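You operate a simulated robot arm through the tools that you are given. There is no shell and no other tool. Be economical: measure what you need, move in short steps, check, and stop when the job is done.

You are at the controls of a simulated two-armed robot. One attempt, no reset.

JOB
Free the bar, lift the weaker module onto the mat, relatch the bar.
Fine: the bar ends down and latched. Set down upright: what you pick out.

Only the result counts: the job must be done as asked and must still hold three seconds after the hand-in. Knocking over, shifting, dropping, spilling or breaking anything else fails it.

ROBOT AND FRAMES
Two 7-joint arms with fingered hands on one trunk that stands fixed in place. Base frame: the origin is at the foot of the trunk, x ahead of it, y to its left, z up. Readings come in mm, degrees, newtons and seconds.
The left shoulder is at [23, 171, 1373], the right one opposite. With the tool pointing down near the work surface each hand reaches from about 100 to 680 mm from the base axis, measured 20 degrees to its own side. Payload 4 kg a hand.
The tool frame of a hand sits at the grasp point between the pads (the TCP): z along the fingers, y along the line on which they close. The tips reach 26 mm beyond it. Largest opening 132 mm; the body of the gripper starts 73 mm behind the TCP. The gripper is a hand of 4 fingers: y runs from the thumb to the fingers, the wrist lies at [0, 0, -224] in the tool frame, and closing takes about 1.5 s.
Orientation is that of the tool frame in the base frame, as a unit quaternion [w, x, y, z]. With the fingers straight down and closing along the base's y, the tool's x points along the base's -x, its y along +y and its z along -z.

CONTROLS
- The arms move only by the tool step_arm. It takes "left_deltas", "right_deltas" or both (then of equal length, played together; a hand with none holds still); each is a list of rows, each a list of 3 entries, a list of its own where there are three numbers: the shift along the tool's x, y, z in mm, then the turn, a rotation vector about the tool's x, y, z in degrees, then the closure, from 0 (fully open) to 1 (shut). In form: [[[dx, dy, dz], [rx, ry, rz], hand], ...]. A call has 1 to 10 rows; each row shifts and turns the commanded pose from where the row before left it, along the tool's axes as they then stand. Each row takes 0.2 s and may step no farther than 50 mm and 8.6 degrees from the row before; otherwise, or with a gripper value out of range, the whole call is refused. Where a pose cannot be reached the arm comes as near as it can. A force on the tool above 50 N (or 10 N above the force at the start of the call, whichever is more), or a blocked arm, ends the call early, and 0.2 s more pass. Each finger travels about 45 mm/s and halts on what it meets, pressing with about 28 N; the grip force reading is that of the motor and also rises with nothing between the fingers. The clock runs only during rows and for 0.2 s after the last one: add rows that do not move to give the fingers time. It gives the time, the measured TCP pose, the force on the tool (base axes), the opening and the grip force at its end, in the units of the frame above (readings bear some noise), with the torque about the TCP (base axes, N m) and any sound that the robot's microphone picked up, and new pictures: "pictures" is both (left out), scene, wrist or none (wrist: the cameras of the hands that moved).
- Cameras (640 x 400 px; columns grow to the right, rows downward): "scene" is now at [98.3, 31.3, 1564.7]; the picture's right is [0.46, -0.89, -0.00], its down [-0.38, -0.20, -0.90] and it looks along [0.80, 0.42, -0.43] (base axes); focal length 214 px, centre (320, 200). "left" rides on the left gripper at [-68, 2, -97] in its tool frame; the picture's right is [-0.03, -1.00, 0.00], its down [0.82, -0.02, -0.58] and it looks along [0.58, -0.01, 0.82] (tool axes); focal length 270 px, centre (320, 200). "right" rides on the right gripper at [68, 2, -97] in its tool frame; the picture's right is [-0.03, 1.00, 0.00], its down [-0.82, -0.02, -0.58] and it looks along [-0.58, -0.01, 0.82] (tool axes); focal length 270 px, centre (320, 200). There is no depth. A picture from a camera that has moved, and an enlarged one, comes with that camera's place and axes in the base frame and with its lens. The place of the scene camera against the robot may be out by one fixed shift of up to 18 mm in any direction.
- move_column(by): slides the trunk up (or, below 0, down) by that many mm; the arms and the scene camera ride with it, the base frame stays. It gives what a move gives, with no picture.
- set_grasp(shape, hand): the hand has 4 fingers and takes this shape, open, in about a second: jaw (thumb against the fingers, like two jaws); tri (thumb and two fingers); tip (a fingertip pinch); poke (one finger out to press); point (the index stretched); flat (the hand flat); cup (the hand cupped); fist (a fist). The gripper value then closes the fingers along that shape, each until it touches; the sizes above hold for jaw. It gives what a move gives, with no picture.
- aim_head(pan, tilt): turns the head with the scene camera to pan (to the left, within 86 degrees either way) and tilt (down, from -29 to 69), counted from straight ahead of the robot. It gives what a move gives, and a new picture of the scene camera.
- zoom(camera, box): a new picture of the part [left, top, right, bottom] of that camera's present view, enlarged. It takes no simulated time.
- job_done(): hands the job in; it is judged then, once.

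Go step by step. Nothing tells you positions but the pictures and the camera data: compare them with the known pose of the tool, close in by small moves and look again before you grip or let go. The budget is 120 turns and 200 pictures, counting those below and the enlarged ones. Unless the task says otherwise, let go and move clear before handing in, and close with one line.

The tools are called after ">>>" as a command line: name --argument value ..., lists and objects as JSON in quotes. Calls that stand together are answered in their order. step_arm: Moves the arms, as the interface text tells. Its arguments: {"type":"object","properties":{"left_deltas":{"type":"array"},"right_deltas":{"type":"array"},"pictures":{"type":"string","enum":["both","scene","wrist","none"]}},"required":[]} The other tools are called the same way: move_column (by) slides the trunk up or down; set_grasp (shape, hand) gives the hand a shape; aim_head (pan, tilt) turns the head that bears the scene camera; zoom (camera, box) takes an enlarged picture of a part of a camera's view; job_done () hands the job in.

At the start:

```text
t: 0.0
left_ee_pos: [419.9, 474.7, 1422.7]
left_orientation: [0.0, 0.0, 1.0, 0.0]
left_contact_force: [-0.6, -0.8, -0.8]
left_ft_torque: [0.03, 0.05, -0.02]
left_opening: 131.9
left_grasp_force: 0.0
left_shape: jaw
right_ee_pos: [397.3, 33.0, 1508.1]
right_orientation: [0.001, 0.0, 1.0, 0.0]
right_contact_force: [-0.4, -1.0, -0.7]
right_ft_torque: [-0.01, 0.01, 0.02]
right_opening: 132.0
right_grasp_force: 0.1
right_shape: jaw
trunk travel left (down, up): [-600.0, 155.0]
head pan, tilt: [27.3, 25.2]
```

scene: 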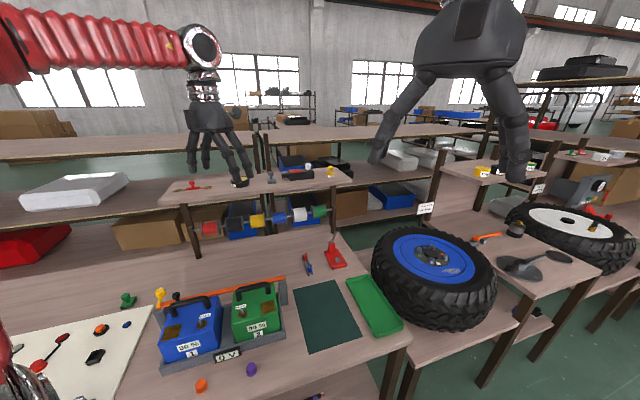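
right: 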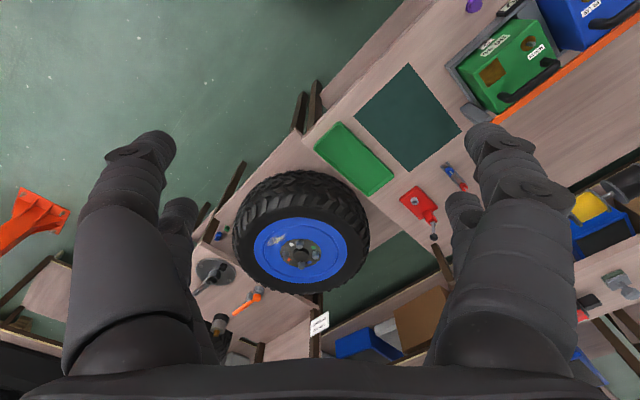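
left: 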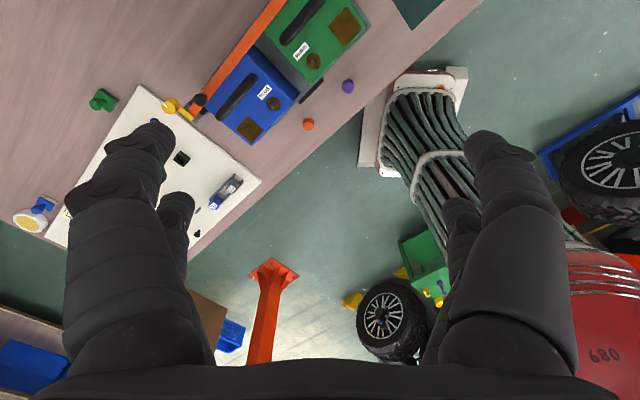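

I see two modules (blue 1, green 2) in a tray with an orange bar behind or over them, and a dark green mat to the right. I'll zoom in to read the labels and find the latch.

>>> zoom --camera "scene" --box '[140, 260, 300, 370]'

>>> zoom --camera "left" --box '[150, 0, 400, 156]'

>>> zoom --camera "right" --box '[400, 0, 640, 150]'

```text
3.64 times, centred on (220, 315) of scene
camera zoom: at [98.3, 31.3, 1564.7], right [0.46, -0.89, 0.0], down [-0.38, -0.2, -0.9], along [0.8, 0.42, -0.43], focal length 780 px, centre (684, -218)
```

zoom: 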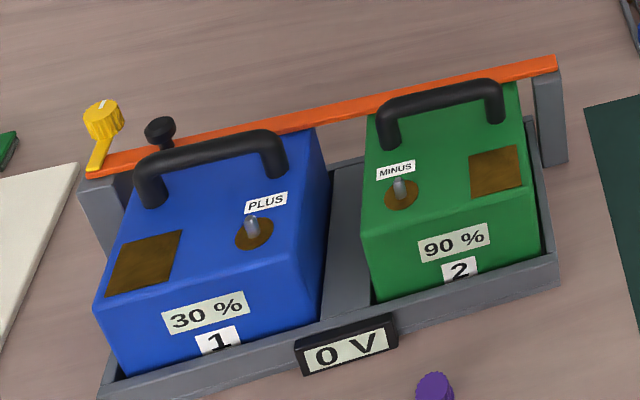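

```text
2.56 times, centred on (275, 78) of left
camera zoom: at [488.4, 478.9, 1518.2], right [0.03, -1.0, 0.0], down [-0.82, -0.02, 0.58], along [-0.58, -0.01, -0.82], focal length 692 px, centre (435, 512)
```

zoom: 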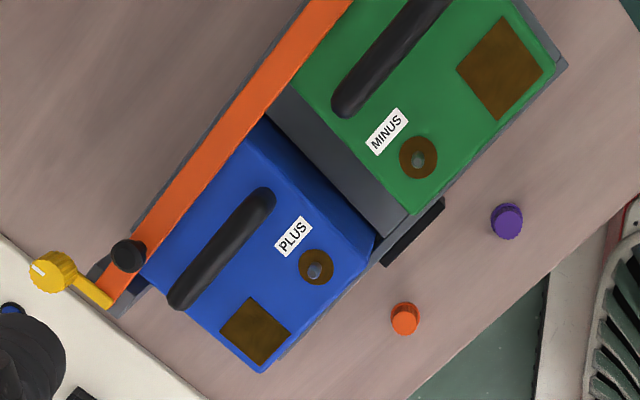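

```text
2.67 times, centred on (520, 75) of right
camera zoom: at [329.4, 35.6, 1604.3], right [0.03, 1.0, 0.0], down [0.82, -0.02, 0.58], along [0.58, -0.01, -0.82], focal length 721 px, centre (-213, 533)
```

zoom: 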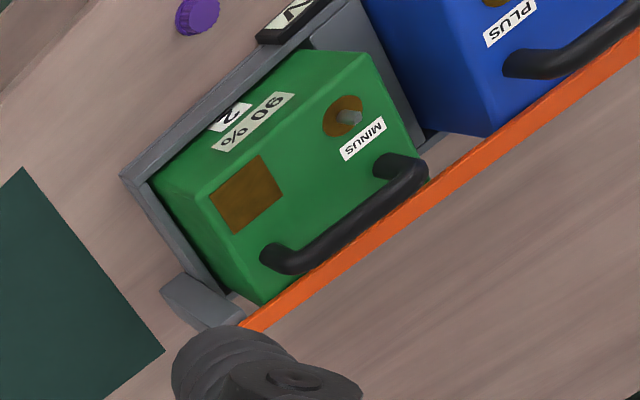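

The blue module 1 (30 %) is the weaker one, and it sits under an orange bar with a black knob and a yellow latch crank at the left end. I'll lower the trunk for reach and look again.

>>> move_column --by -220

>>> aim_head --pan 55 --tilt 35

```text
t: 2.3
left_ee_pos: [419.1, 475.1, 1203.5]
left_orientation: [0.0, 0.0, 1.0, 0.001]
left_contact_force: [-0.1, -0.6, -0.6]
left_ft_torque: [0.0, 0.0, 0.0]
left_opening: 132.0
left_grasp_force: 0.0
left_shape: jaw
right_ee_pos: [397.0, 31.4, 1287.9]
right_orientation: [0.001, 0.0, 1.0, 0.0]
right_contact_force: [-0.7, -0.6, -0.1]
right_ft_torque: [-0.01, 0.0, 0.02]
right_opening: 132.0
right_grasp_force: 0.1
right_shape: jaw
trunk travel left (down, up): [-380.0, 375.0]
head pan, tilt: [27.3, 25.2]
```

```text
t: 3.2
left_ee_pos: [419.3, 475.2, 1203.3]
left_orientation: [0.001, 0.0, 1.0, 0.0]
left_contact_force: [-0.1, 0.5, 0.2]
left_ft_torque: [-0.01, -0.01, -0.02]
left_opening: 131.9
left_grasp_force: 0.0
left_shape: jaw
right_ee_pos: [397.7, 33.6, 1288.4]
right_orientation: [0.0, 0.0, 1.0, 0.0]
right_contact_force: [0.2, 0.2, 0.0]
right_ft_torque: [0.04, 0.0, 0.01]
right_opening: 132.0
right_grasp_force: 0.0
right_shape: jaw
trunk travel left (down, up): [-380.0, 375.0]
head pan, tilt: [55.0, 35.0]
camera scene: at [96.4, 61.1, 1327.8], right [0.82, -0.57, 0.0], down [-0.33, -0.47, -0.82], along [0.47, 0.67, -0.57], focal length 214 px, centre (320, 200)
```

scene: 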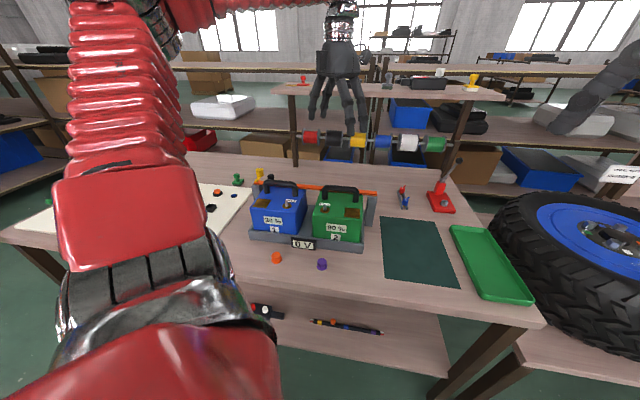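

The scene is now clearer, so I'm enlarging the tray from both cameras.

>>> zoom --camera "scene" --box '[230, 150, 470, 290]'

>>> step_arm --left_deltas '[[[0, 0, 0], [0, 0, 0], 0]]' --pictures "wrist"

```text
2.67 times, centred on (350, 220) of scene
camera zoom: at [96.4, 61.1, 1327.8], right [0.82, -0.57, 0.0], down [-0.33, -0.47, -0.82], along [0.47, 0.67, -0.57], focal length 572 px, centre (240, 147)
```

zoom: 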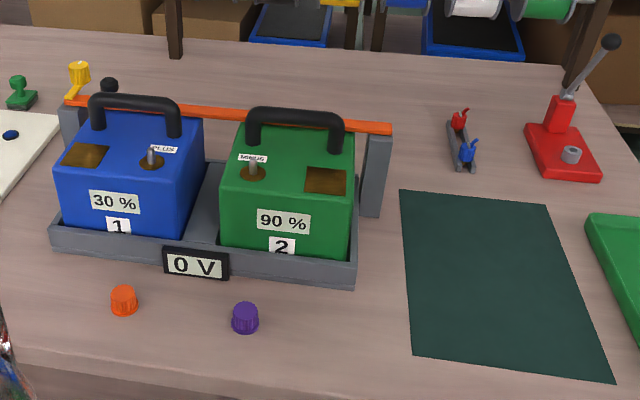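

```text
t: 3.6
left_ee_pos: [420.5, 475.0, 1202.5]
left_orientation: [0.0, 0.0, 1.0, 0.0]
left_contact_force: [-0.7, -0.2, 0.8]
left_ft_torque: [0.01, 0.01, -0.03]
left_opening: 132.1
left_grasp_force: 0.2
left_shape: jaw
right_ee_pos: [397.3, 33.5, 1288.4]
right_orientation: [0.0, 0.0, 1.0, 0.0]
right_contact_force: [0.2, -0.1, -1.2]
right_ft_torque: [-0.01, 0.01, 0.02]
right_opening: 131.8
right_grasp_force: 0.1
right_shape: jaw
trunk travel left (down, up): [-380.0, 375.0]
head pan, tilt: [55.0, 35.0]
camera left: at [488.3, 478.8, 1298.6], right [0.03, -1.0, 0.0], down [-0.82, -0.02, 0.58], along [-0.58, -0.01, -0.82], focal length 270 px, centre (320, 200)
```

left: 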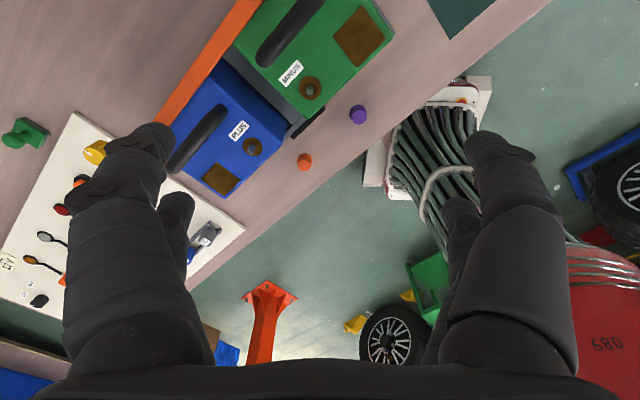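

To see the latch end I'll turn the left hand so the fingers close across the bar and the wrist camera looks along it.

>>> step_arm --left_deltas '[[[0, 0, 0], [0, 0, 7.6], 0], [[0, 0, 0], [0, 0, 7.6], 0], [[0, 0, 0], [0, 0, 7.6], 0], [[0, 0, 0], [0, 0, 7.6], 0], [[0, 0, 0], [0, 0, 7.6], 0], [[0, 0, 0], [0, 0, 7.6], 0], [[0, 0, 0], [0, 0, 7.6], 0]]' --pictures "both"

```text
t: 5.2
left_ee_pos: [419.5, 474.4, 1203.2]
left_orientation: [0.0, 0.449, 0.894, -0.001]
left_contact_force: [-0.3, -0.3, 0.5]
left_ft_torque: [0.03, 0.01, -0.04]
left_opening: 131.9
left_grasp_force: 0.1
left_shape: jaw
right_ee_pos: [397.9, 33.2, 1287.4]
right_orientation: [0.001, 0.0, 1.0, 0.0]
right_contact_force: [-0.4, 0.1, 0.8]
right_ft_torque: [0.01, -0.01, 0.0]
right_opening: 131.8
right_grasp_force: 0.1
right_shape: jaw
trunk travel left (down, up): [-380.0, 375.0]
head pan, tilt: [55.0, 35.0]
camera scene: at [96.5, 61.2, 1327.8], right [0.82, -0.57, 0.0], down [-0.33, -0.47, -0.82], along [0.47, 0.67, -0.57], focal length 214 px, centre (320, 200)
camera left: at [461.7, 423.6, 1298.8], right [-0.79, -0.62, 0.0], down [-0.5, 0.64, 0.58], along [-0.36, 0.45, -0.82], focal length 270 px, centre (320, 200)
```

scene: 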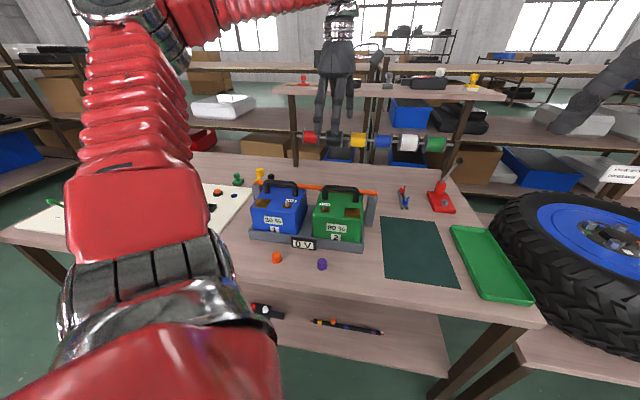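
left: 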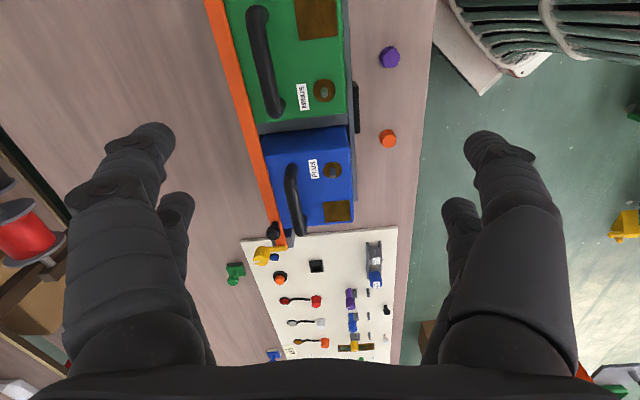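

The latch is at the far-left end of the bar. I'm moving the left hand along the bar for a closer view.

>>> step_arm --left_deltas '[[[40, 8, 0], [0, 0, 0], 0], [[40, 8, 0], [0, 0, 0], 0], [[30, 8, 20], [0, 0, 0], 0], [[10, 0, 40], [0, 0, 0], 0]]' --pictures "wrist"

>>> zoom --camera "left" --box '[180, 60, 400, 198]'

```text
t: 6.2
left_ee_pos: [368.4, 587.7, 1145.3]
left_orientation: [-0.001, 0.448, 0.894, 0.0]
left_contact_force: [-0.3, 0.8, -0.9]
left_ft_torque: [0.01, -0.02, -0.01]
left_opening: 131.8
left_grasp_force: 0.1
left_shape: jaw
right_ee_pos: [397.4, 34.0, 1288.6]
right_orientation: [0.001, 0.0, 1.0, 0.0]
right_contact_force: [-0.1, 0.1, -0.2]
right_ft_torque: [-0.05, 0.02, 0.01]
right_opening: 131.8
right_grasp_force: 0.1
right_shape: jaw
trunk travel left (down, up): [-380.0, 375.0]
head pan, tilt: [55.0, 35.0]
camera left: at [410.4, 535.0, 1240.2], right [-0.79, -0.62, 0.0], down [-0.5, 0.64, 0.58], along [-0.36, 0.45, -0.82], focal length 270 px, centre (320, 200)
```

left: 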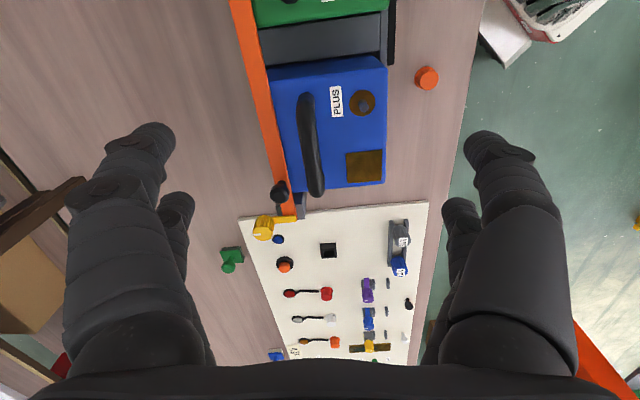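

```text
2.90 times, centred on (290, 129) of left
camera zoom: at [410.4, 535.0, 1240.2], right [-0.79, -0.62, 0.0], down [-0.5, 0.64, 0.58], along [-0.36, 0.45, -0.82], focal length 783 px, centre (407, 406)
```

zoom: 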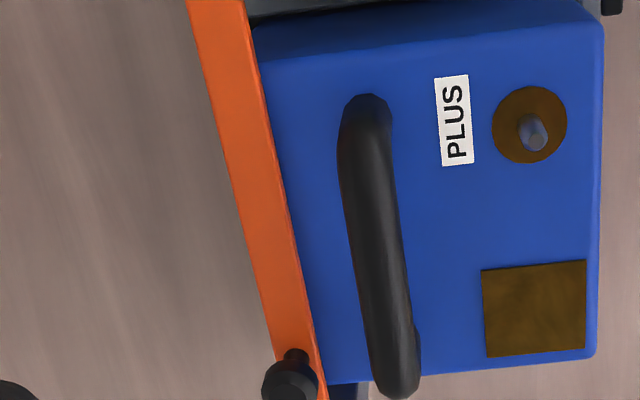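

>>> zoom --camera "left" --box '[220, 160, 348, 240]'

>>> zoom --camera "scene" --box '[240, 155, 320, 205]'

```text
5.00 times, centred on (284, 200) of left
camera zoom: at [410.4, 535.0, 1240.2], right [-0.79, -0.62, 0.0], down [-0.5, 0.64, 0.58], along [-0.36, 0.45, -0.82], focal length 1351 px, centre (500, 200)
```

zoom: 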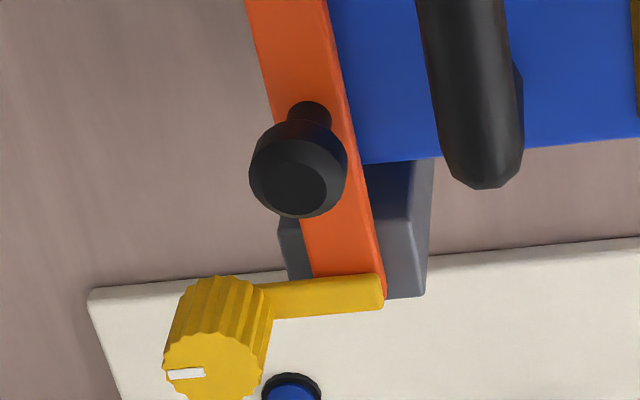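

```text
8.00 times, centred on (280, 180) of scene
camera zoom: at [96.5, 61.7, 1327.7], right [0.82, -0.57, 0.0], down [-0.33, -0.47, -0.82], along [0.47, 0.67, -0.57], focal length 1716 px, centre (640, 360)
```

zoom: 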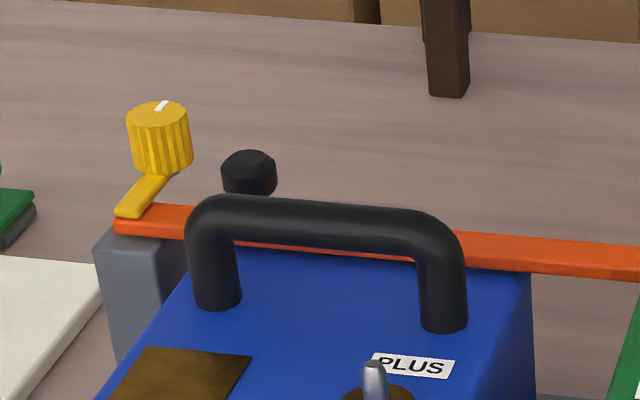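

The yellow fluted knob is the latch pivot at about (322, 768, 980), with its tongue lying over the bar end. The black lift knob is at about (334, 713, 970). I'll check how the hand's fingers look in the tip shape.

>>> set_grasp --hand "left" --shape "tip"

>>> step_arm --left_deltas '[[[0, 0, 0], [0, 0, 0], 0]]' --pictures "both"

>>> zoom --camera "scene" --box '[240, 50, 400, 150]'

```text
t: 7.2
left_ee_pos: [368.4, 586.9, 1146.4]
left_orientation: [0.0, 0.448, 0.894, 0.0]
left_contact_force: [-0.2, 0.6, -0.1]
left_ft_torque: [0.01, 0.0, -0.02]
left_opening: 131.9
left_grasp_force: 0.0
left_shape: tip
right_ee_pos: [397.3, 32.3, 1288.0]
right_orientation: [0.001, 0.0, 1.0, 0.0]
right_contact_force: [-0.7, -0.6, 0.3]
right_ft_torque: [0.01, -0.01, 0.01]
right_opening: 132.0
right_grasp_force: 0.0
right_shape: jaw
trunk travel left (down, up): [-380.0, 375.0]
head pan, tilt: [55.0, 35.0]
```

```text
t: 7.5
left_ee_pos: [369.2, 587.2, 1145.0]
left_orientation: [0.0, 0.449, 0.894, 0.0]
left_contact_force: [0.4, 0.0, -0.1]
left_ft_torque: [0.01, 0.0, 0.0]
left_opening: 131.8
left_grasp_force: 0.1
left_shape: tip
right_ee_pos: [397.6, 32.5, 1288.3]
right_orientation: [0.0, 0.0, 1.0, 0.001]
right_contact_force: [0.1, -0.1, -0.1]
right_ft_torque: [-0.02, 0.03, -0.02]
right_opening: 132.0
right_grasp_force: 0.1
right_shape: jaw
trunk travel left (down, up): [-380.0, 375.0]
head pan, tilt: [55.0, 35.0]
camera scene: at [96.4, 61.1, 1327.8], right [0.82, -0.57, 0.0], down [-0.33, -0.47, -0.82], along [0.47, 0.67, -0.57], focal length 214 px, centre (320, 200)
camera left: at [410.4, 534.3, 1240.8], right [-0.79, -0.62, 0.0], down [-0.51, 0.64, 0.58], along [-0.36, 0.45, -0.82], focal length 270 px, centre (320, 200)
```

scene: 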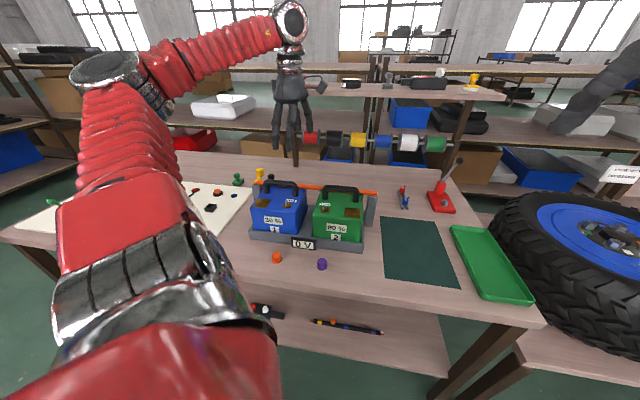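
left: 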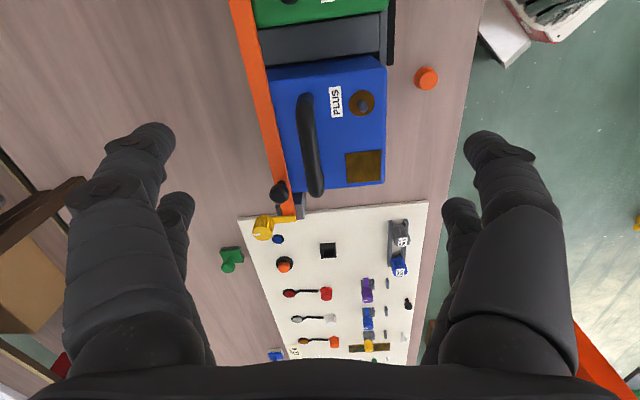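

```text
4.00 times, centred on (320, 100) of scene
camera zoom: at [96.4, 61.1, 1327.8], right [0.82, -0.57, 0.0], down [-0.33, -0.47, -0.82], along [0.47, 0.67, -0.57], focal length 858 px, centre (320, 600)
```

zoom: 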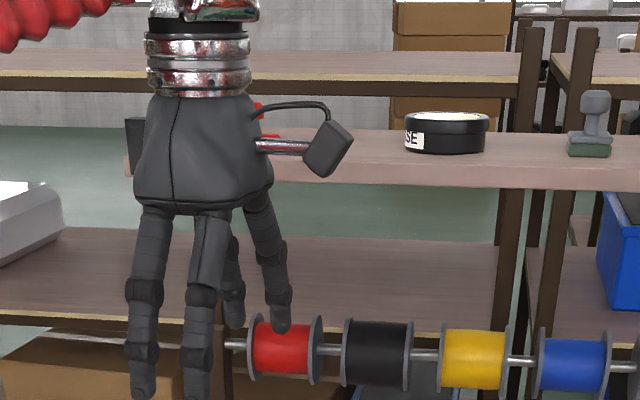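

The tip shape still shows four digits, so I'll close it in free air to see how they meet.

>>> step_arm --left_deltas '[[[0, 0, 0], [0, 0, 0], 0.85], [[0, 0, 0], [0, 0, 0], 0.85], [[0, 0, 0], [0, 0, 0], 0.85], [[0, 0, 0], [0, 0, 0], 0.85], [[0, 0, 0], [0, 0, 0], 0.85], [[0, 0, 0], [0, 0, 0], 0.85], [[0, 0, 0], [0, 0, 0], 0.85]]' --pictures "wrist"

>>> zoom --camera "scene" --box '[240, 70, 368, 150]'

```text
t: 9.2
left_ee_pos: [368.1, 586.6, 1145.7]
left_orientation: [0.0, 0.448, 0.894, 0.001]
left_contact_force: [-0.7, 0.2, -0.1]
left_ft_torque: [0.02, -0.01, -0.02]
left_opening: 20.0
left_grasp_force: 0.0
left_shape: tip
right_ee_pos: [398.4, 32.0, 1288.9]
right_orientation: [0.0, -0.001, 1.0, 0.0]
right_contact_force: [-0.3, 1.3, -0.1]
right_ft_torque: [0.04, 0.0, 0.01]
right_opening: 131.8
right_grasp_force: 0.1
right_shape: jaw
trunk travel left (down, up): [-380.0, 375.0]
head pan, tilt: [55.0, 35.0]
camera left: at [410.3, 534.4, 1240.8], right [-0.79, -0.62, 0.0], down [-0.51, 0.64, 0.58], along [-0.36, 0.45, -0.82], focal length 270 px, centre (320, 200)
```

left: 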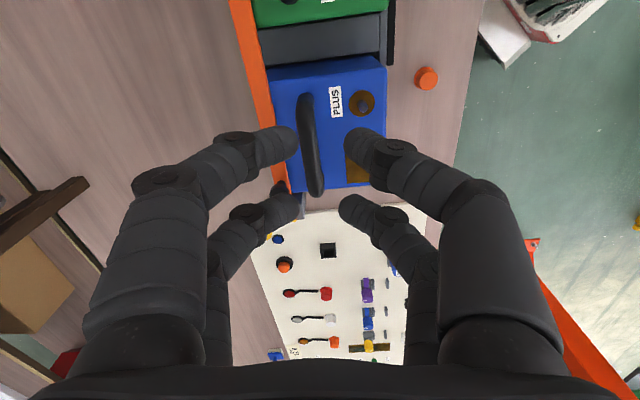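

```text
5.00 times, centred on (304, 110) of scene
camera zoom: at [96.3, 61.2, 1327.8], right [0.82, -0.57, 0.0], down [-0.33, -0.47, -0.82], along [0.47, 0.67, -0.57], focal length 1072 px, centre (400, 650)
```

zoom: 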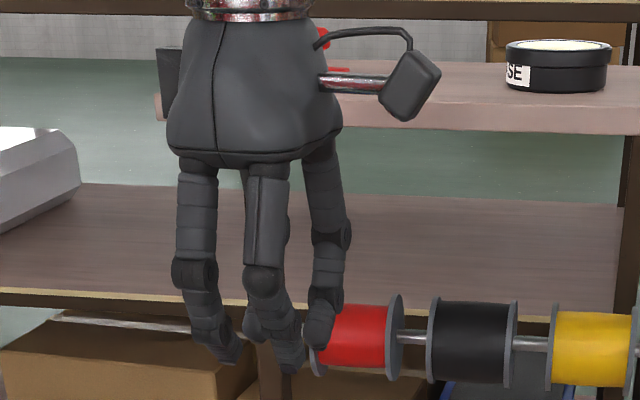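

The hand closes as two opposed finger pairs. I'll go back to jaw and move above the yellow knob, staying high.

>>> set_grasp --hand "left" --shape "jaw"

>>> step_arm --left_deltas '[[[40, 16, 0], [0, 0, 0], 0.3], [[40, 16, 0], [0, 0, 0], 0.3], [[30, 16, 0], [0, 0, 0], 0.3], [[0, 0, 40], [0, 0, 0], 0.3]]' --pictures "wrist"

```text
t: 10.1
left_ee_pos: [368.0, 586.1, 1143.9]
left_orientation: [0.0, 0.448, 0.894, 0.0]
left_contact_force: [-0.2, 0.9, -0.7]
left_ft_torque: [0.02, 0.01, -0.04]
left_opening: 131.9
left_grasp_force: 0.1
left_shape: jaw
right_ee_pos: [398.8, 33.1, 1286.9]
right_orientation: [0.0, 0.0, 1.0, 0.0]
right_contact_force: [-0.7, 0.6, -0.5]
right_ft_torque: [0.01, -0.01, 0.01]
right_opening: 132.3
right_grasp_force: 0.0
right_shape: jaw
trunk travel left (down, up): [-380.0, 375.0]
head pan, tilt: [55.0, 35.0]
```

```text
t: 11.1
left_ee_pos: [340.9, 701.9, 1101.4]
left_orientation: [-0.001, 0.448, 0.894, -0.001]
left_contact_force: [-0.7, 0.3, 0.5]
left_ft_torque: [-0.01, 0.03, 0.0]
left_opening: 92.5
left_grasp_force: 0.1
left_shape: jaw
right_ee_pos: [397.6, 33.3, 1287.7]
right_orientation: [0.0, 0.0, 1.0, 0.001]
right_contact_force: [0.0, 0.2, 0.4]
right_ft_torque: [-0.01, 0.0, 0.0]
right_opening: 131.8
right_grasp_force: 0.0
right_shape: jaw
trunk travel left (down, up): [-380.0, 375.0]
head pan, tilt: [55.0, 35.0]
camera left: at [383.5, 650.5, 1197.5], right [-0.79, -0.62, 0.0], down [-0.5, 0.64, 0.58], along [-0.36, 0.45, -0.82], focal length 270 px, centre (320, 200)
```

left: 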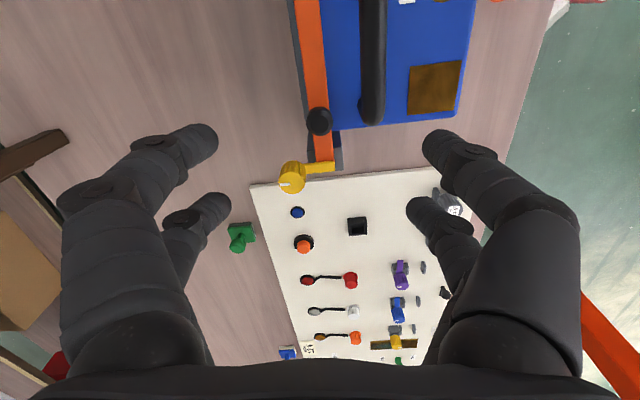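

>>> zoom --camera "left" --box '[256, 90, 384, 210]'

```text
3.33 times, centred on (320, 150) of left
camera zoom: at [383.5, 650.5, 1197.5], right [-0.79, -0.62, 0.0], down [-0.5, 0.64, 0.58], along [-0.36, 0.45, -0.82], focal length 901 px, centre (320, 367)
```

zoom: 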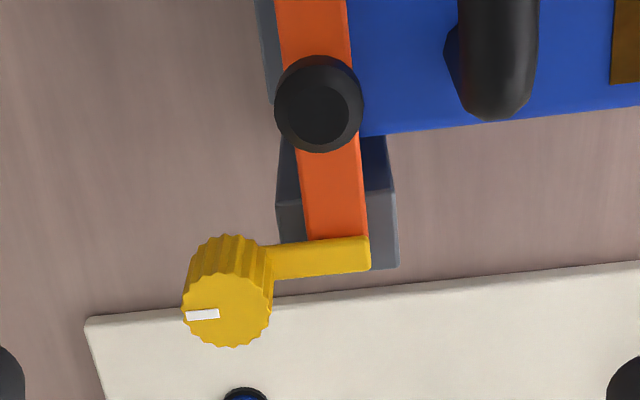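

The knob top is refined to (320, 776, 973), with a diameter of about 25 mm. I'm moving over it and coming partly down.

>>> step_arm --left_deltas '[[[36, 14, 0], [0, 0, 0], 0.4], [[36, 13.5, 0], [0, 0, 0], 0.4], [[0, 0, 30], [0, 0, -5], 0.4], [[0, 0, 30], [0, 0, -5], 0.4], [[0, 0, 0], [0, 0, 0], 0.4]]' --pictures "both"

>>> zoom --camera "scene" --box '[210, 110, 338, 190]'

```text
t: 12.2
left_ee_pos: [322.9, 765.0, 1042.3]
left_orientation: [-0.001, 0.368, 0.93, 0.0]
left_contact_force: [-0.4, -0.3, 0.0]
left_ft_torque: [-0.03, 0.02, -0.02]
left_opening: 79.7
left_grasp_force: 0.1
left_shape: jaw
left hand out of reach, approached as far as the arm can: row 2
right_ee_pos: [395.8, 33.1, 1288.0]
right_orientation: [0.0, 0.0, 1.0, 0.0]
right_contact_force: [-0.1, 0.3, 0.5]
right_ft_torque: [0.0, 0.03, 0.0]
right_opening: 131.9
right_grasp_force: 0.0
right_shape: jaw
trunk travel left (down, up): [-380.0, 375.0]
head pan, tilt: [55.0, 35.0]
camera scene: at [96.2, 61.2, 1327.9], right [0.82, -0.57, 0.0], down [-0.33, -0.47, -0.82], along [0.47, 0.67, -0.57], focal length 214 px, centre (320, 200)
camera left: at [373.4, 721.1, 1137.8], right [-0.67, -0.75, 0.0], down [-0.61, 0.54, 0.58], along [-0.43, 0.38, -0.82], focal length 270 px, centre (320, 200)
```

scene: 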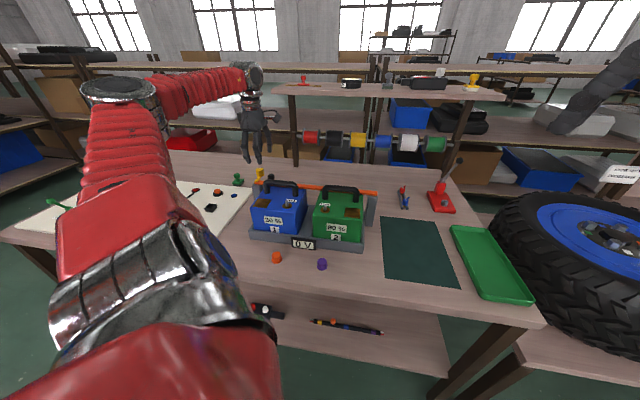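
left: 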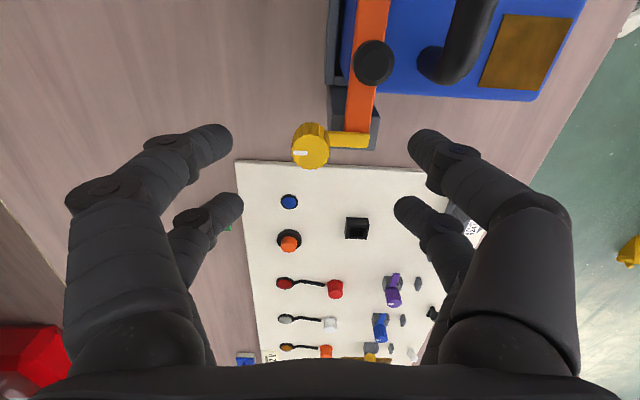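

```text
5.00 times, centred on (274, 150) of scene
camera zoom: at [96.2, 61.2, 1327.9], right [0.82, -0.57, 0.0], down [-0.33, -0.47, -0.82], along [0.47, 0.67, -0.57], focal length 1072 px, centre (550, 450)
```

zoom: 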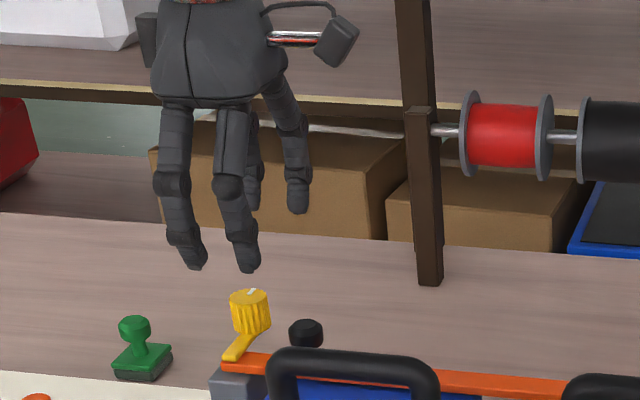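

I'm lowering onto the knob with a small centring shift; reach improves as the hand goes down.

>>> step_arm --left_deltas '[[[0, 0, 20], [0, 0, 0], 0.45], [[5, 4, 15], [0, 0, 0], 0.45], [[5, 3.5, 10], [0, 0, 0], 0.45], [[0, 0, 0], [0, 0, 0], 0.45]]' --pictures "both"

>>> zoom --camera "scene" --box '[210, 110, 338, 190]'

```text
t: 13.2
left_ee_pos: [320.0, 778.5, 997.0]
left_orientation: [0.0, 0.368, 0.93, 0.0]
left_contact_force: [-0.5, 0.6, 0.0]
left_ft_torque: [0.03, 0.03, 0.01]
left_opening: 73.2
left_grasp_force: 0.0
left_shape: jaw
right_ee_pos: [397.9, 32.5, 1287.6]
right_orientation: [0.001, 0.0, 1.0, -0.001]
right_contact_force: [0.3, -0.6, -0.8]
right_ft_torque: [0.01, 0.0, -0.03]
right_opening: 131.8
right_grasp_force: 0.1
right_shape: jaw
trunk travel left (down, up): [-380.0, 375.0]
head pan, tilt: [55.0, 35.0]
camera scene: at [96.3, 61.1, 1327.8], right [0.82, -0.57, 0.0], down [-0.33, -0.47, -0.82], along [0.47, 0.67, -0.57], focal length 214 px, centre (320, 200)
camera left: at [370.9, 734.1, 1093.3], right [-0.67, -0.75, 0.0], down [-0.61, 0.54, 0.58], along [-0.43, 0.38, -0.82], focal length 270 px, centre (320, 200)
```

scene: 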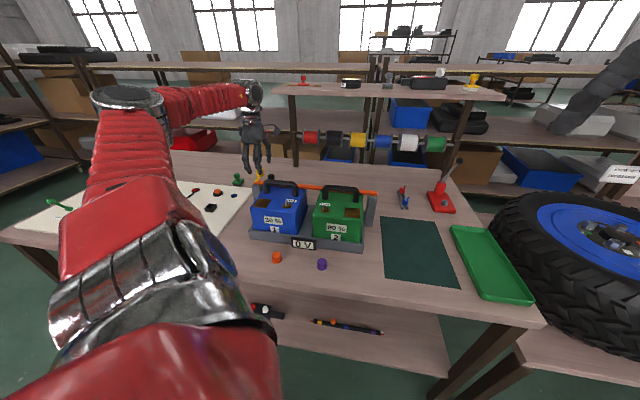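
left: 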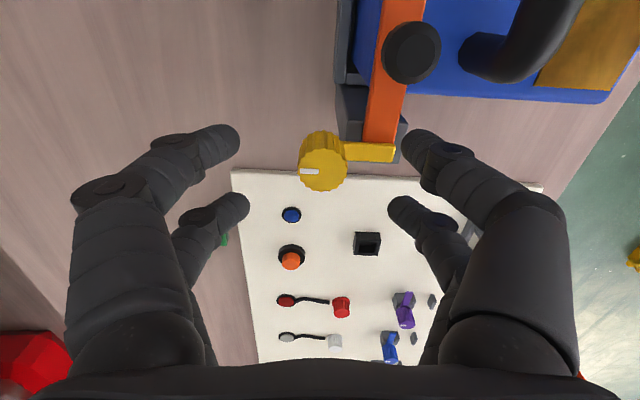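

```text
5.00 times, centred on (274, 150) of scene
camera zoom: at [96.3, 61.1, 1327.8], right [0.82, -0.57, 0.0], down [-0.33, -0.47, -0.82], along [0.47, 0.67, -0.57], focal length 1072 px, centre (550, 450)
```

zoom: 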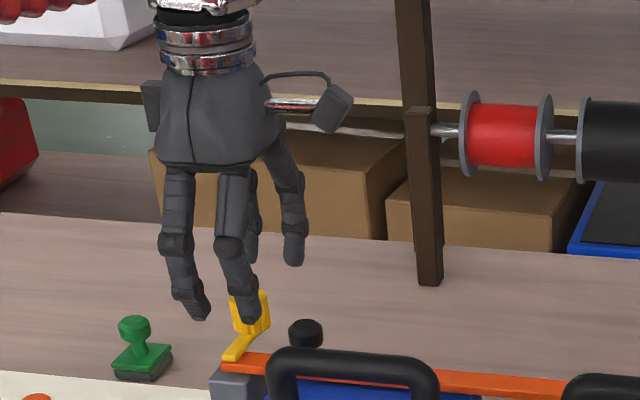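

The hand is centred over the knob, so I'm lowering 14 mm and closing.

>>> step_arm --left_deltas '[[[0, 0, 14], [0, 0, 0], 0.45], [[0, 0, 0], [0, 0, 0], 0.9], [[0, 0, 0], [0, 0, 0], 0.9], [[0, 0, 0], [0, 0, 0], 0.9], [[0, 0, 0], [0, 0, 0], 0.9], [[0, 0, 0], [0, 0, 0], 0.9]]' --pictures "wrist"

>>> zoom --camera "left" --box '[220, 80, 460, 260]'

```text
t: 14.7
left_ee_pos: [320.3, 777.2, 984.2]
left_orientation: [0.0, 0.369, 0.93, 0.0]
left_contact_force: [0.4, -0.3, -0.1]
left_ft_torque: [0.0, -0.05, 0.0]
left_opening: 13.9
left_grasp_force: 0.1
left_shape: jaw
right_ee_pos: [397.7, 33.7, 1289.1]
right_orientation: [0.0, -0.001, 1.0, 0.0]
right_contact_force: [0.0, -0.6, -0.4]
right_ft_torque: [-0.01, 0.03, 0.02]
right_opening: 132.1
right_grasp_force: 0.1
right_shape: jaw
trunk travel left (down, up): [-380.0, 375.0]
head pan, tilt: [55.0, 35.0]
camera left: at [370.7, 734.3, 1079.7], right [-0.67, -0.75, 0.0], down [-0.61, 0.54, 0.58], along [-0.43, 0.38, -0.82], focal length 270 px, centre (320, 200)
```

left: 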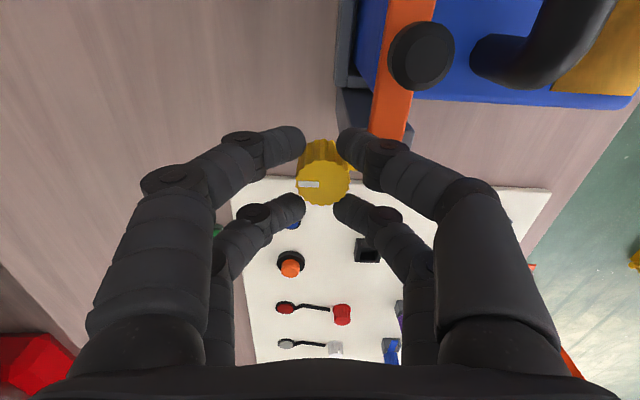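

```text
2.22 times, centred on (340, 170) of left
camera zoom: at [370.7, 734.3, 1079.7], right [-0.67, -0.75, 0.0], down [-0.61, 0.54, 0.58], along [-0.43, 0.38, -0.82], focal length 601 px, centre (276, 267)
```

zoom: 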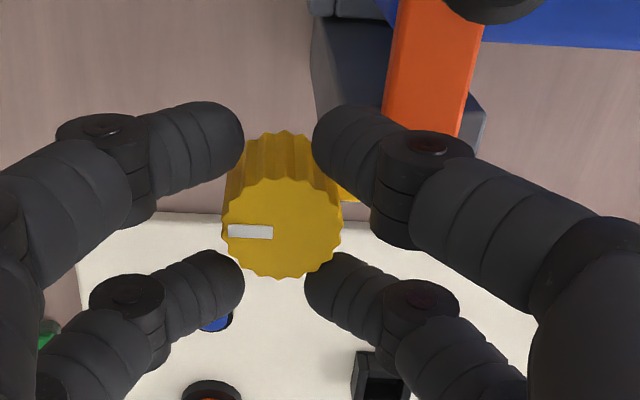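

The knob sits between the two finger pairs, not yet pressed. Closing fully.

>>> step_arm --left_deltas '[[[0, 0, 0], [0, 0, 0], 1], [[0, 0, 0], [0, 0, 0], 1], [[0, 0, 0], [0, 0, 0], 1]]' --pictures "wrist"

>>> zoom --camera "left" --box '[220, 80, 460, 260]'

```text
t: 15.4
left_ee_pos: [318.1, 779.7, 983.9]
left_orientation: [-0.001, 0.367, 0.93, -0.001]
left_contact_force: [-8.1, 4.3, -3.7]
left_ft_torque: [0.01, 0.07, -0.03]
left_opening: 0.0
left_grasp_force: 27.8
left_shape: jaw
right_ee_pos: [396.6, 35.4, 1288.5]
right_orientation: [-0.001, 0.0, 1.0, 0.0]
right_contact_force: [0.0, 0.1, -0.2]
right_ft_torque: [0.01, -0.01, -0.01]
right_opening: 131.8
right_grasp_force: 0.0
right_shape: jaw
trunk travel left (down, up): [-380.0, 375.0]
head pan, tilt: [55.0, 35.0]
camera left: at [369.5, 735.5, 1078.8], right [-0.66, -0.75, 0.0], down [-0.61, 0.54, 0.58], along [-0.43, 0.38, -0.81], focal length 270 px, centre (320, 200)
```

left: 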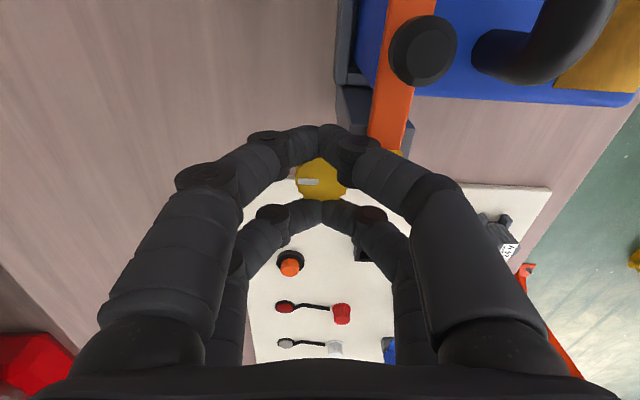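

```text
2.22 times, centred on (340, 170) of left
camera zoom: at [369.5, 735.5, 1078.8], right [-0.66, -0.75, 0.0], down [-0.61, 0.54, 0.58], along [-0.43, 0.38, -0.81], focal length 601 px, centre (276, 267)
```

zoom: 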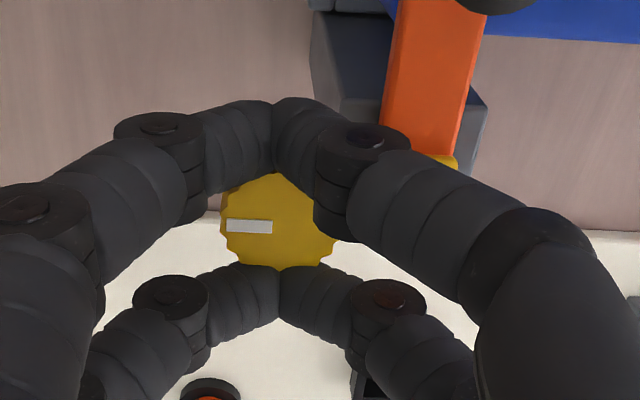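

The fingers straddled the knob instead of gripping it. I'll open, lift, yaw the hand about −68° and offset it so one finger pair pinches the knob.

>>> step_arm --left_deltas '[[[0, 0, 0], [0, 0, 0], 0.45], [[0, 0, 0], [0, 0, 0], 0.45], [[0, 0, 0], [0, 0, 0], 0.45], [[0, 0, 0], [0, 0, 0], 0.45], [[0, 0, -25], [0, 0, 0], 0.45], [[0, 0, -25], [0, 0, 0], 0.45], [[7, -19, 0], [0, 0, 0], 0.45]]' --pictures "none"

>>> step_arm --left_deltas '[[[0, 0, 0], [0, 0, -8.5], 0.45], [[0, 0, 0], [0, 0, -8.5], 0.45], [[0, 0, 0], [0, 0, -8.5], 0.45], [[0, 0, 0], [0, 0, -8.5], 0.45], [[0, 0, 0], [0, 0, -8.5], 0.45], [[0, 0, 0], [0, 0, -8.5], 0.45], [[0, 0, 0], [0, 0, -8.5], 0.45], [[0, 0, 0], [0, 0, -8.5], 0.45]]' --pictures "wrist"

```text
t: 17.1
left_ee_pos: [300.3, 766.3, 1035.5]
left_orientation: [-0.001, 0.368, 0.93, 0.001]
left_contact_force: [0.3, -0.1, 0.2]
left_ft_torque: [0.01, -0.05, -0.01]
left_opening: 71.9
left_grasp_force: 0.0
left_shape: jaw
right_ee_pos: [397.0, 32.0, 1288.3]
right_orientation: [0.0, 0.0, 1.0, 0.001]
right_contact_force: [-0.4, 0.6, 0.5]
right_ft_torque: [0.0, 0.0, -0.02]
right_opening: 131.8
right_grasp_force: 0.0
right_shape: jaw
trunk travel left (down, up): [-380.0, 375.0]
head pan, tilt: [55.0, 35.0]
```

```text
t: 18.9
left_ee_pos: [300.3, 768.0, 1032.8]
left_orientation: [0.0, -0.216, 0.976, 0.0]
left_contact_force: [-0.2, -0.4, 0.7]
left_ft_torque: [-0.02, -0.02, 0.01]
left_opening: 71.9
left_grasp_force: 0.1
left_shape: jaw
right_ee_pos: [398.0, 33.1, 1287.6]
right_orientation: [0.0, 0.001, 1.0, -0.001]
right_contact_force: [0.6, 0.2, -0.2]
right_ft_torque: [-0.02, -0.01, 0.0]
right_opening: 131.8
right_grasp_force: 0.0
right_shape: jaw
trunk travel left (down, up): [-380.0, 375.0]
head pan, tilt: [55.0, 35.0]
camera left: at [361.6, 800.2, 1129.1], right [0.44, -0.9, 0.0], down [-0.73, -0.36, 0.58], along [-0.52, -0.26, -0.82], focal length 270 px, centre (320, 200)
```

left: 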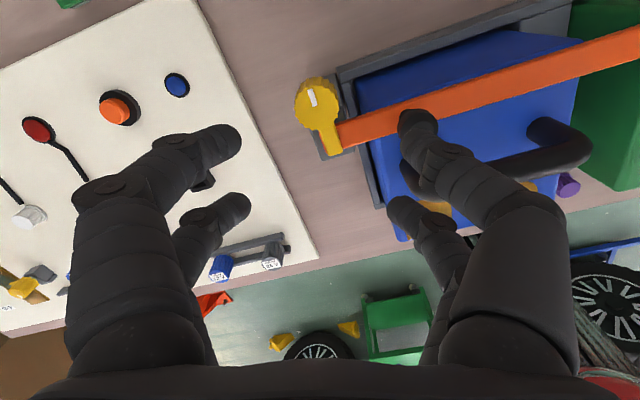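

>>> zoom --camera "left" --box '[260, 50, 420, 150]'

```text
4.00 times, centred on (340, 100) of left
camera zoom: at [361.6, 800.2, 1129.1], right [0.44, -0.9, 0.0], down [-0.73, -0.36, 0.58], along [-0.52, -0.26, -0.82], focal length 1081 px, centre (240, 600)
```

zoom: 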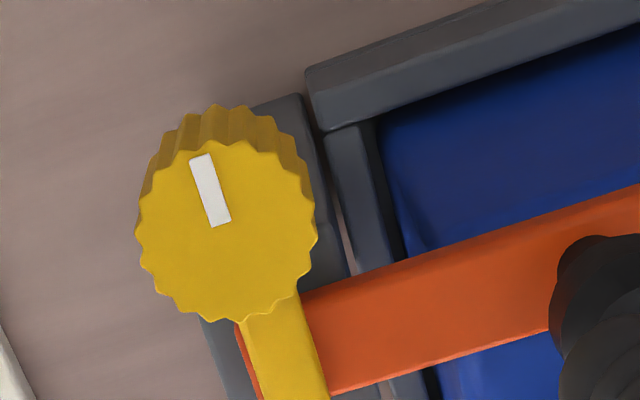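

The knob lies right between the near finger pair. I'm narrowing the opening, lowering and pinching.

>>> step_arm --left_deltas '[[[-3, 2, 0], [0, 0, 0], 0.64], [[0, 0, 0], [0, 0, 0], 0.64], [[0, 0, 25], [0, 0, 0], 0.64], [[0, 0, 25], [0, 0, 0], 0.64], [[0, 0, 0], [0, 0, 0], 1], [[0, 0, 0], [0, 0, 0], 1], [[0, 0, 0], [0, 0, 0], 1], [[0, 0, 0], [0, 0, 0], 1], [[0, 0, 0], [0, 0, 0], 1]]' --pictures "wrist"

>>> zoom --camera "left" --box '[220, 80, 460, 260]'

```text
t: 20.9
left_ee_pos: [301.5, 771.4, 983.7]
left_orientation: [-0.001, -0.214, 0.977, 0.0]
left_contact_force: [0.1, -0.9, -3.1]
left_ft_torque: [-0.06, 0.05, 0.02]
left_opening: 10.6
left_grasp_force: 27.9
left_shape: jaw
right_ee_pos: [397.3, 33.5, 1287.8]
right_orientation: [0.0, 0.0, 1.0, -0.001]
right_contact_force: [0.3, -0.2, 0.5]
right_ft_torque: [0.0, 0.02, 0.0]
right_opening: 132.0
right_grasp_force: 0.1
right_shape: jaw
trunk travel left (down, up): [-380.0, 375.0]
head pan, tilt: [55.0, 35.0]
camera left: at [362.1, 805.0, 1079.7], right [0.44, -0.9, 0.0], down [-0.73, -0.36, 0.58], along [-0.52, -0.26, -0.82], focal length 270 px, centre (320, 200)
```

left: 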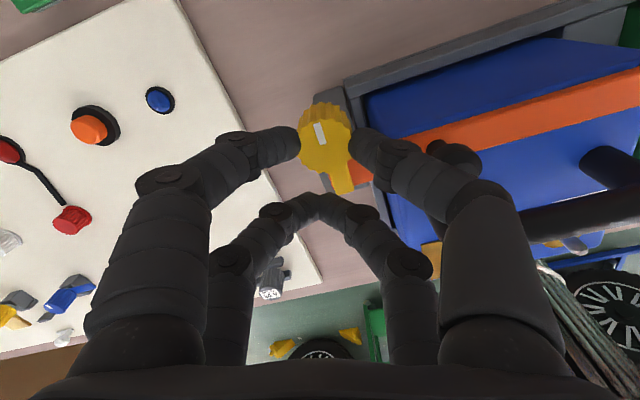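

```text
2.22 times, centred on (340, 170) of left
camera zoom: at [362.1, 805.0, 1079.7], right [0.44, -0.9, 0.0], down [-0.73, -0.36, 0.58], along [-0.52, -0.26, -0.82], focal length 601 px, centre (276, 267)
```

zoom: 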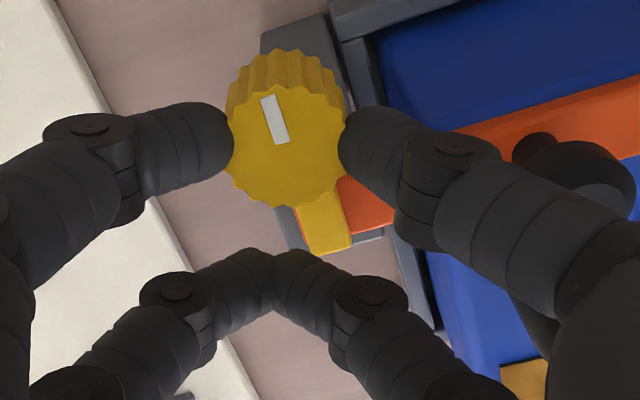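

The near pair now pinches the knob. I'll turn it clockwise as seen from above, about the knob axis, trying a small turn first.

>>> step_arm --left_deltas '[[[-0.16, 2.48, 0], [0, 0, 7.5], 1], [[-0.16, 2.48, 0], [0, 0, 7.5], 1], [[-0.16, 2.48, 0], [0, 0, 7.5], 1]]' --pictures "wrist"

>>> zoom --camera "left" --box '[220, 80, 460, 260]'

```text
t: 21.6
left_ee_pos: [299.9, 780.0, 984.0]
left_orientation: [0.0, -0.019, 1.0, 0.0]
left_contact_force: [-0.5, -2.0, -0.1]
left_ft_torque: [-0.08, 0.03, 0.0]
left_opening: 11.1
left_grasp_force: 28.0
left_shape: jaw
right_ee_pos: [396.0, 32.0, 1287.8]
right_orientation: [0.0, 0.0, 1.0, 0.0]
right_contact_force: [-0.4, 0.0, -0.1]
right_ft_torque: [-0.01, -0.02, 0.03]
right_opening: 131.9
right_grasp_force: 0.0
right_shape: jaw
trunk travel left (down, up): [-380.0, 375.0]
head pan, tilt: [55.0, 35.0]
camera left: at [368.1, 785.8, 1079.6], right [0.06, -1.0, 0.0], down [-0.81, -0.05, 0.58], along [-0.58, -0.04, -0.82], focal length 270 px, centre (320, 200)
```

left: 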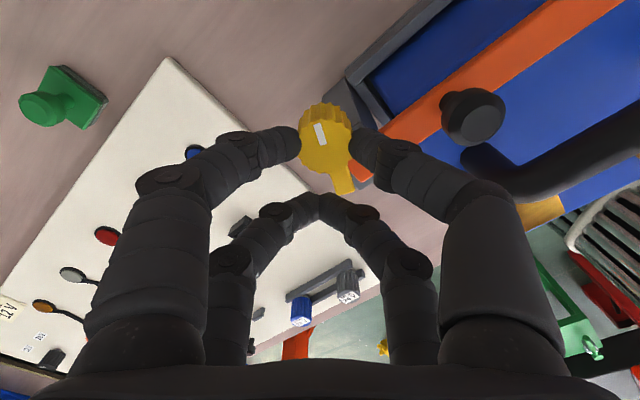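

```text
2.22 times, centred on (340, 170) of left
camera zoom: at [368.1, 785.8, 1079.6], right [0.06, -1.0, 0.0], down [-0.81, -0.05, 0.58], along [-0.58, -0.04, -0.82], focal length 601 px, centre (276, 267)
```

zoom: 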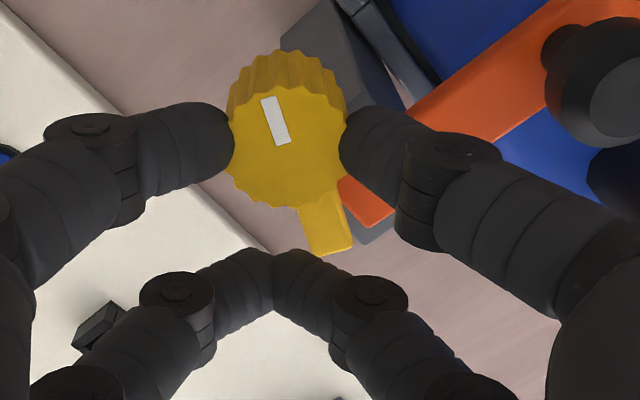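

The latch turns freely with the hand. Continuing.

>>> step_arm --left_deltas '[[[-0.16, 2.48, 0], [0, 0, 7.5], 1], [[-0.16, 2.48, 0], [0, 0, 7.5], 1], [[-0.16, 2.48, 0], [0, 0, 7.5], 1], [[-0.16, 2.48, 0], [0, 0, 7.5], 1], [[-0.16, 2.48, 0], [0, 0, 7.5], 1], [[-0.16, 2.48, 0], [0, 0, 7.5], 1], [[-0.16, 2.48, 0], [0, 0, 7.5], 1]]' --pictures "wrist"

>>> zoom --camera "left" --box '[220, 80, 460, 260]'

```text
t: 23.2
left_ee_pos: [308.0, 794.0, 983.8]
left_orientation: [0.001, 0.425, 0.905, -0.001]
left_contact_force: [-0.5, -3.2, -3.6]
left_ft_torque: [-0.02, 0.02, -0.03]
left_opening: 10.6
left_grasp_force: 27.5
left_shape: jaw
right_ee_pos: [396.5, 33.2, 1287.4]
right_orientation: [0.0, 0.0, 1.0, 0.0]
right_contact_force: [-0.7, 0.5, -0.3]
right_ft_torque: [0.01, 0.0, 0.01]
right_opening: 131.8
right_grasp_force: 0.1
right_shape: jaw
trunk travel left (down, up): [-380.0, 375.0]
head pan, tilt: [55.0, 35.0]
camera left: at [352.3, 743.7, 1079.9], right [-0.75, -0.66, 0.0], down [-0.54, 0.62, 0.58], along [-0.38, 0.43, -0.82], focal length 270 px, centre (320, 200)
```

left: 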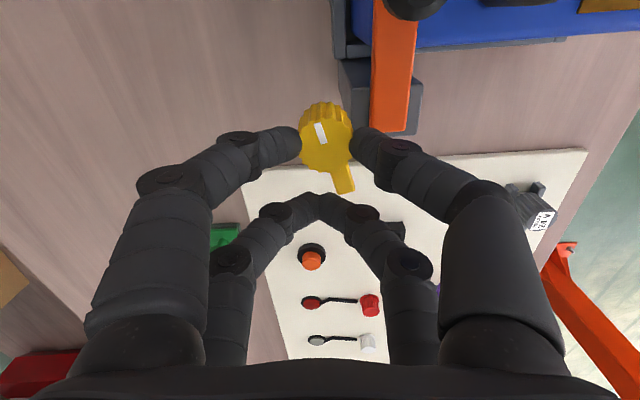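

```text
2.22 times, centred on (340, 170) of left
camera zoom: at [352.3, 743.7, 1079.9], right [-0.75, -0.66, 0.0], down [-0.54, 0.62, 0.58], along [-0.38, 0.43, -0.82], focal length 601 px, centre (276, 267)
```

zoom: 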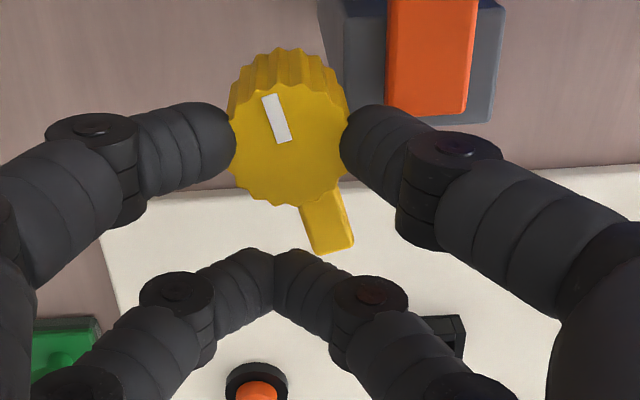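

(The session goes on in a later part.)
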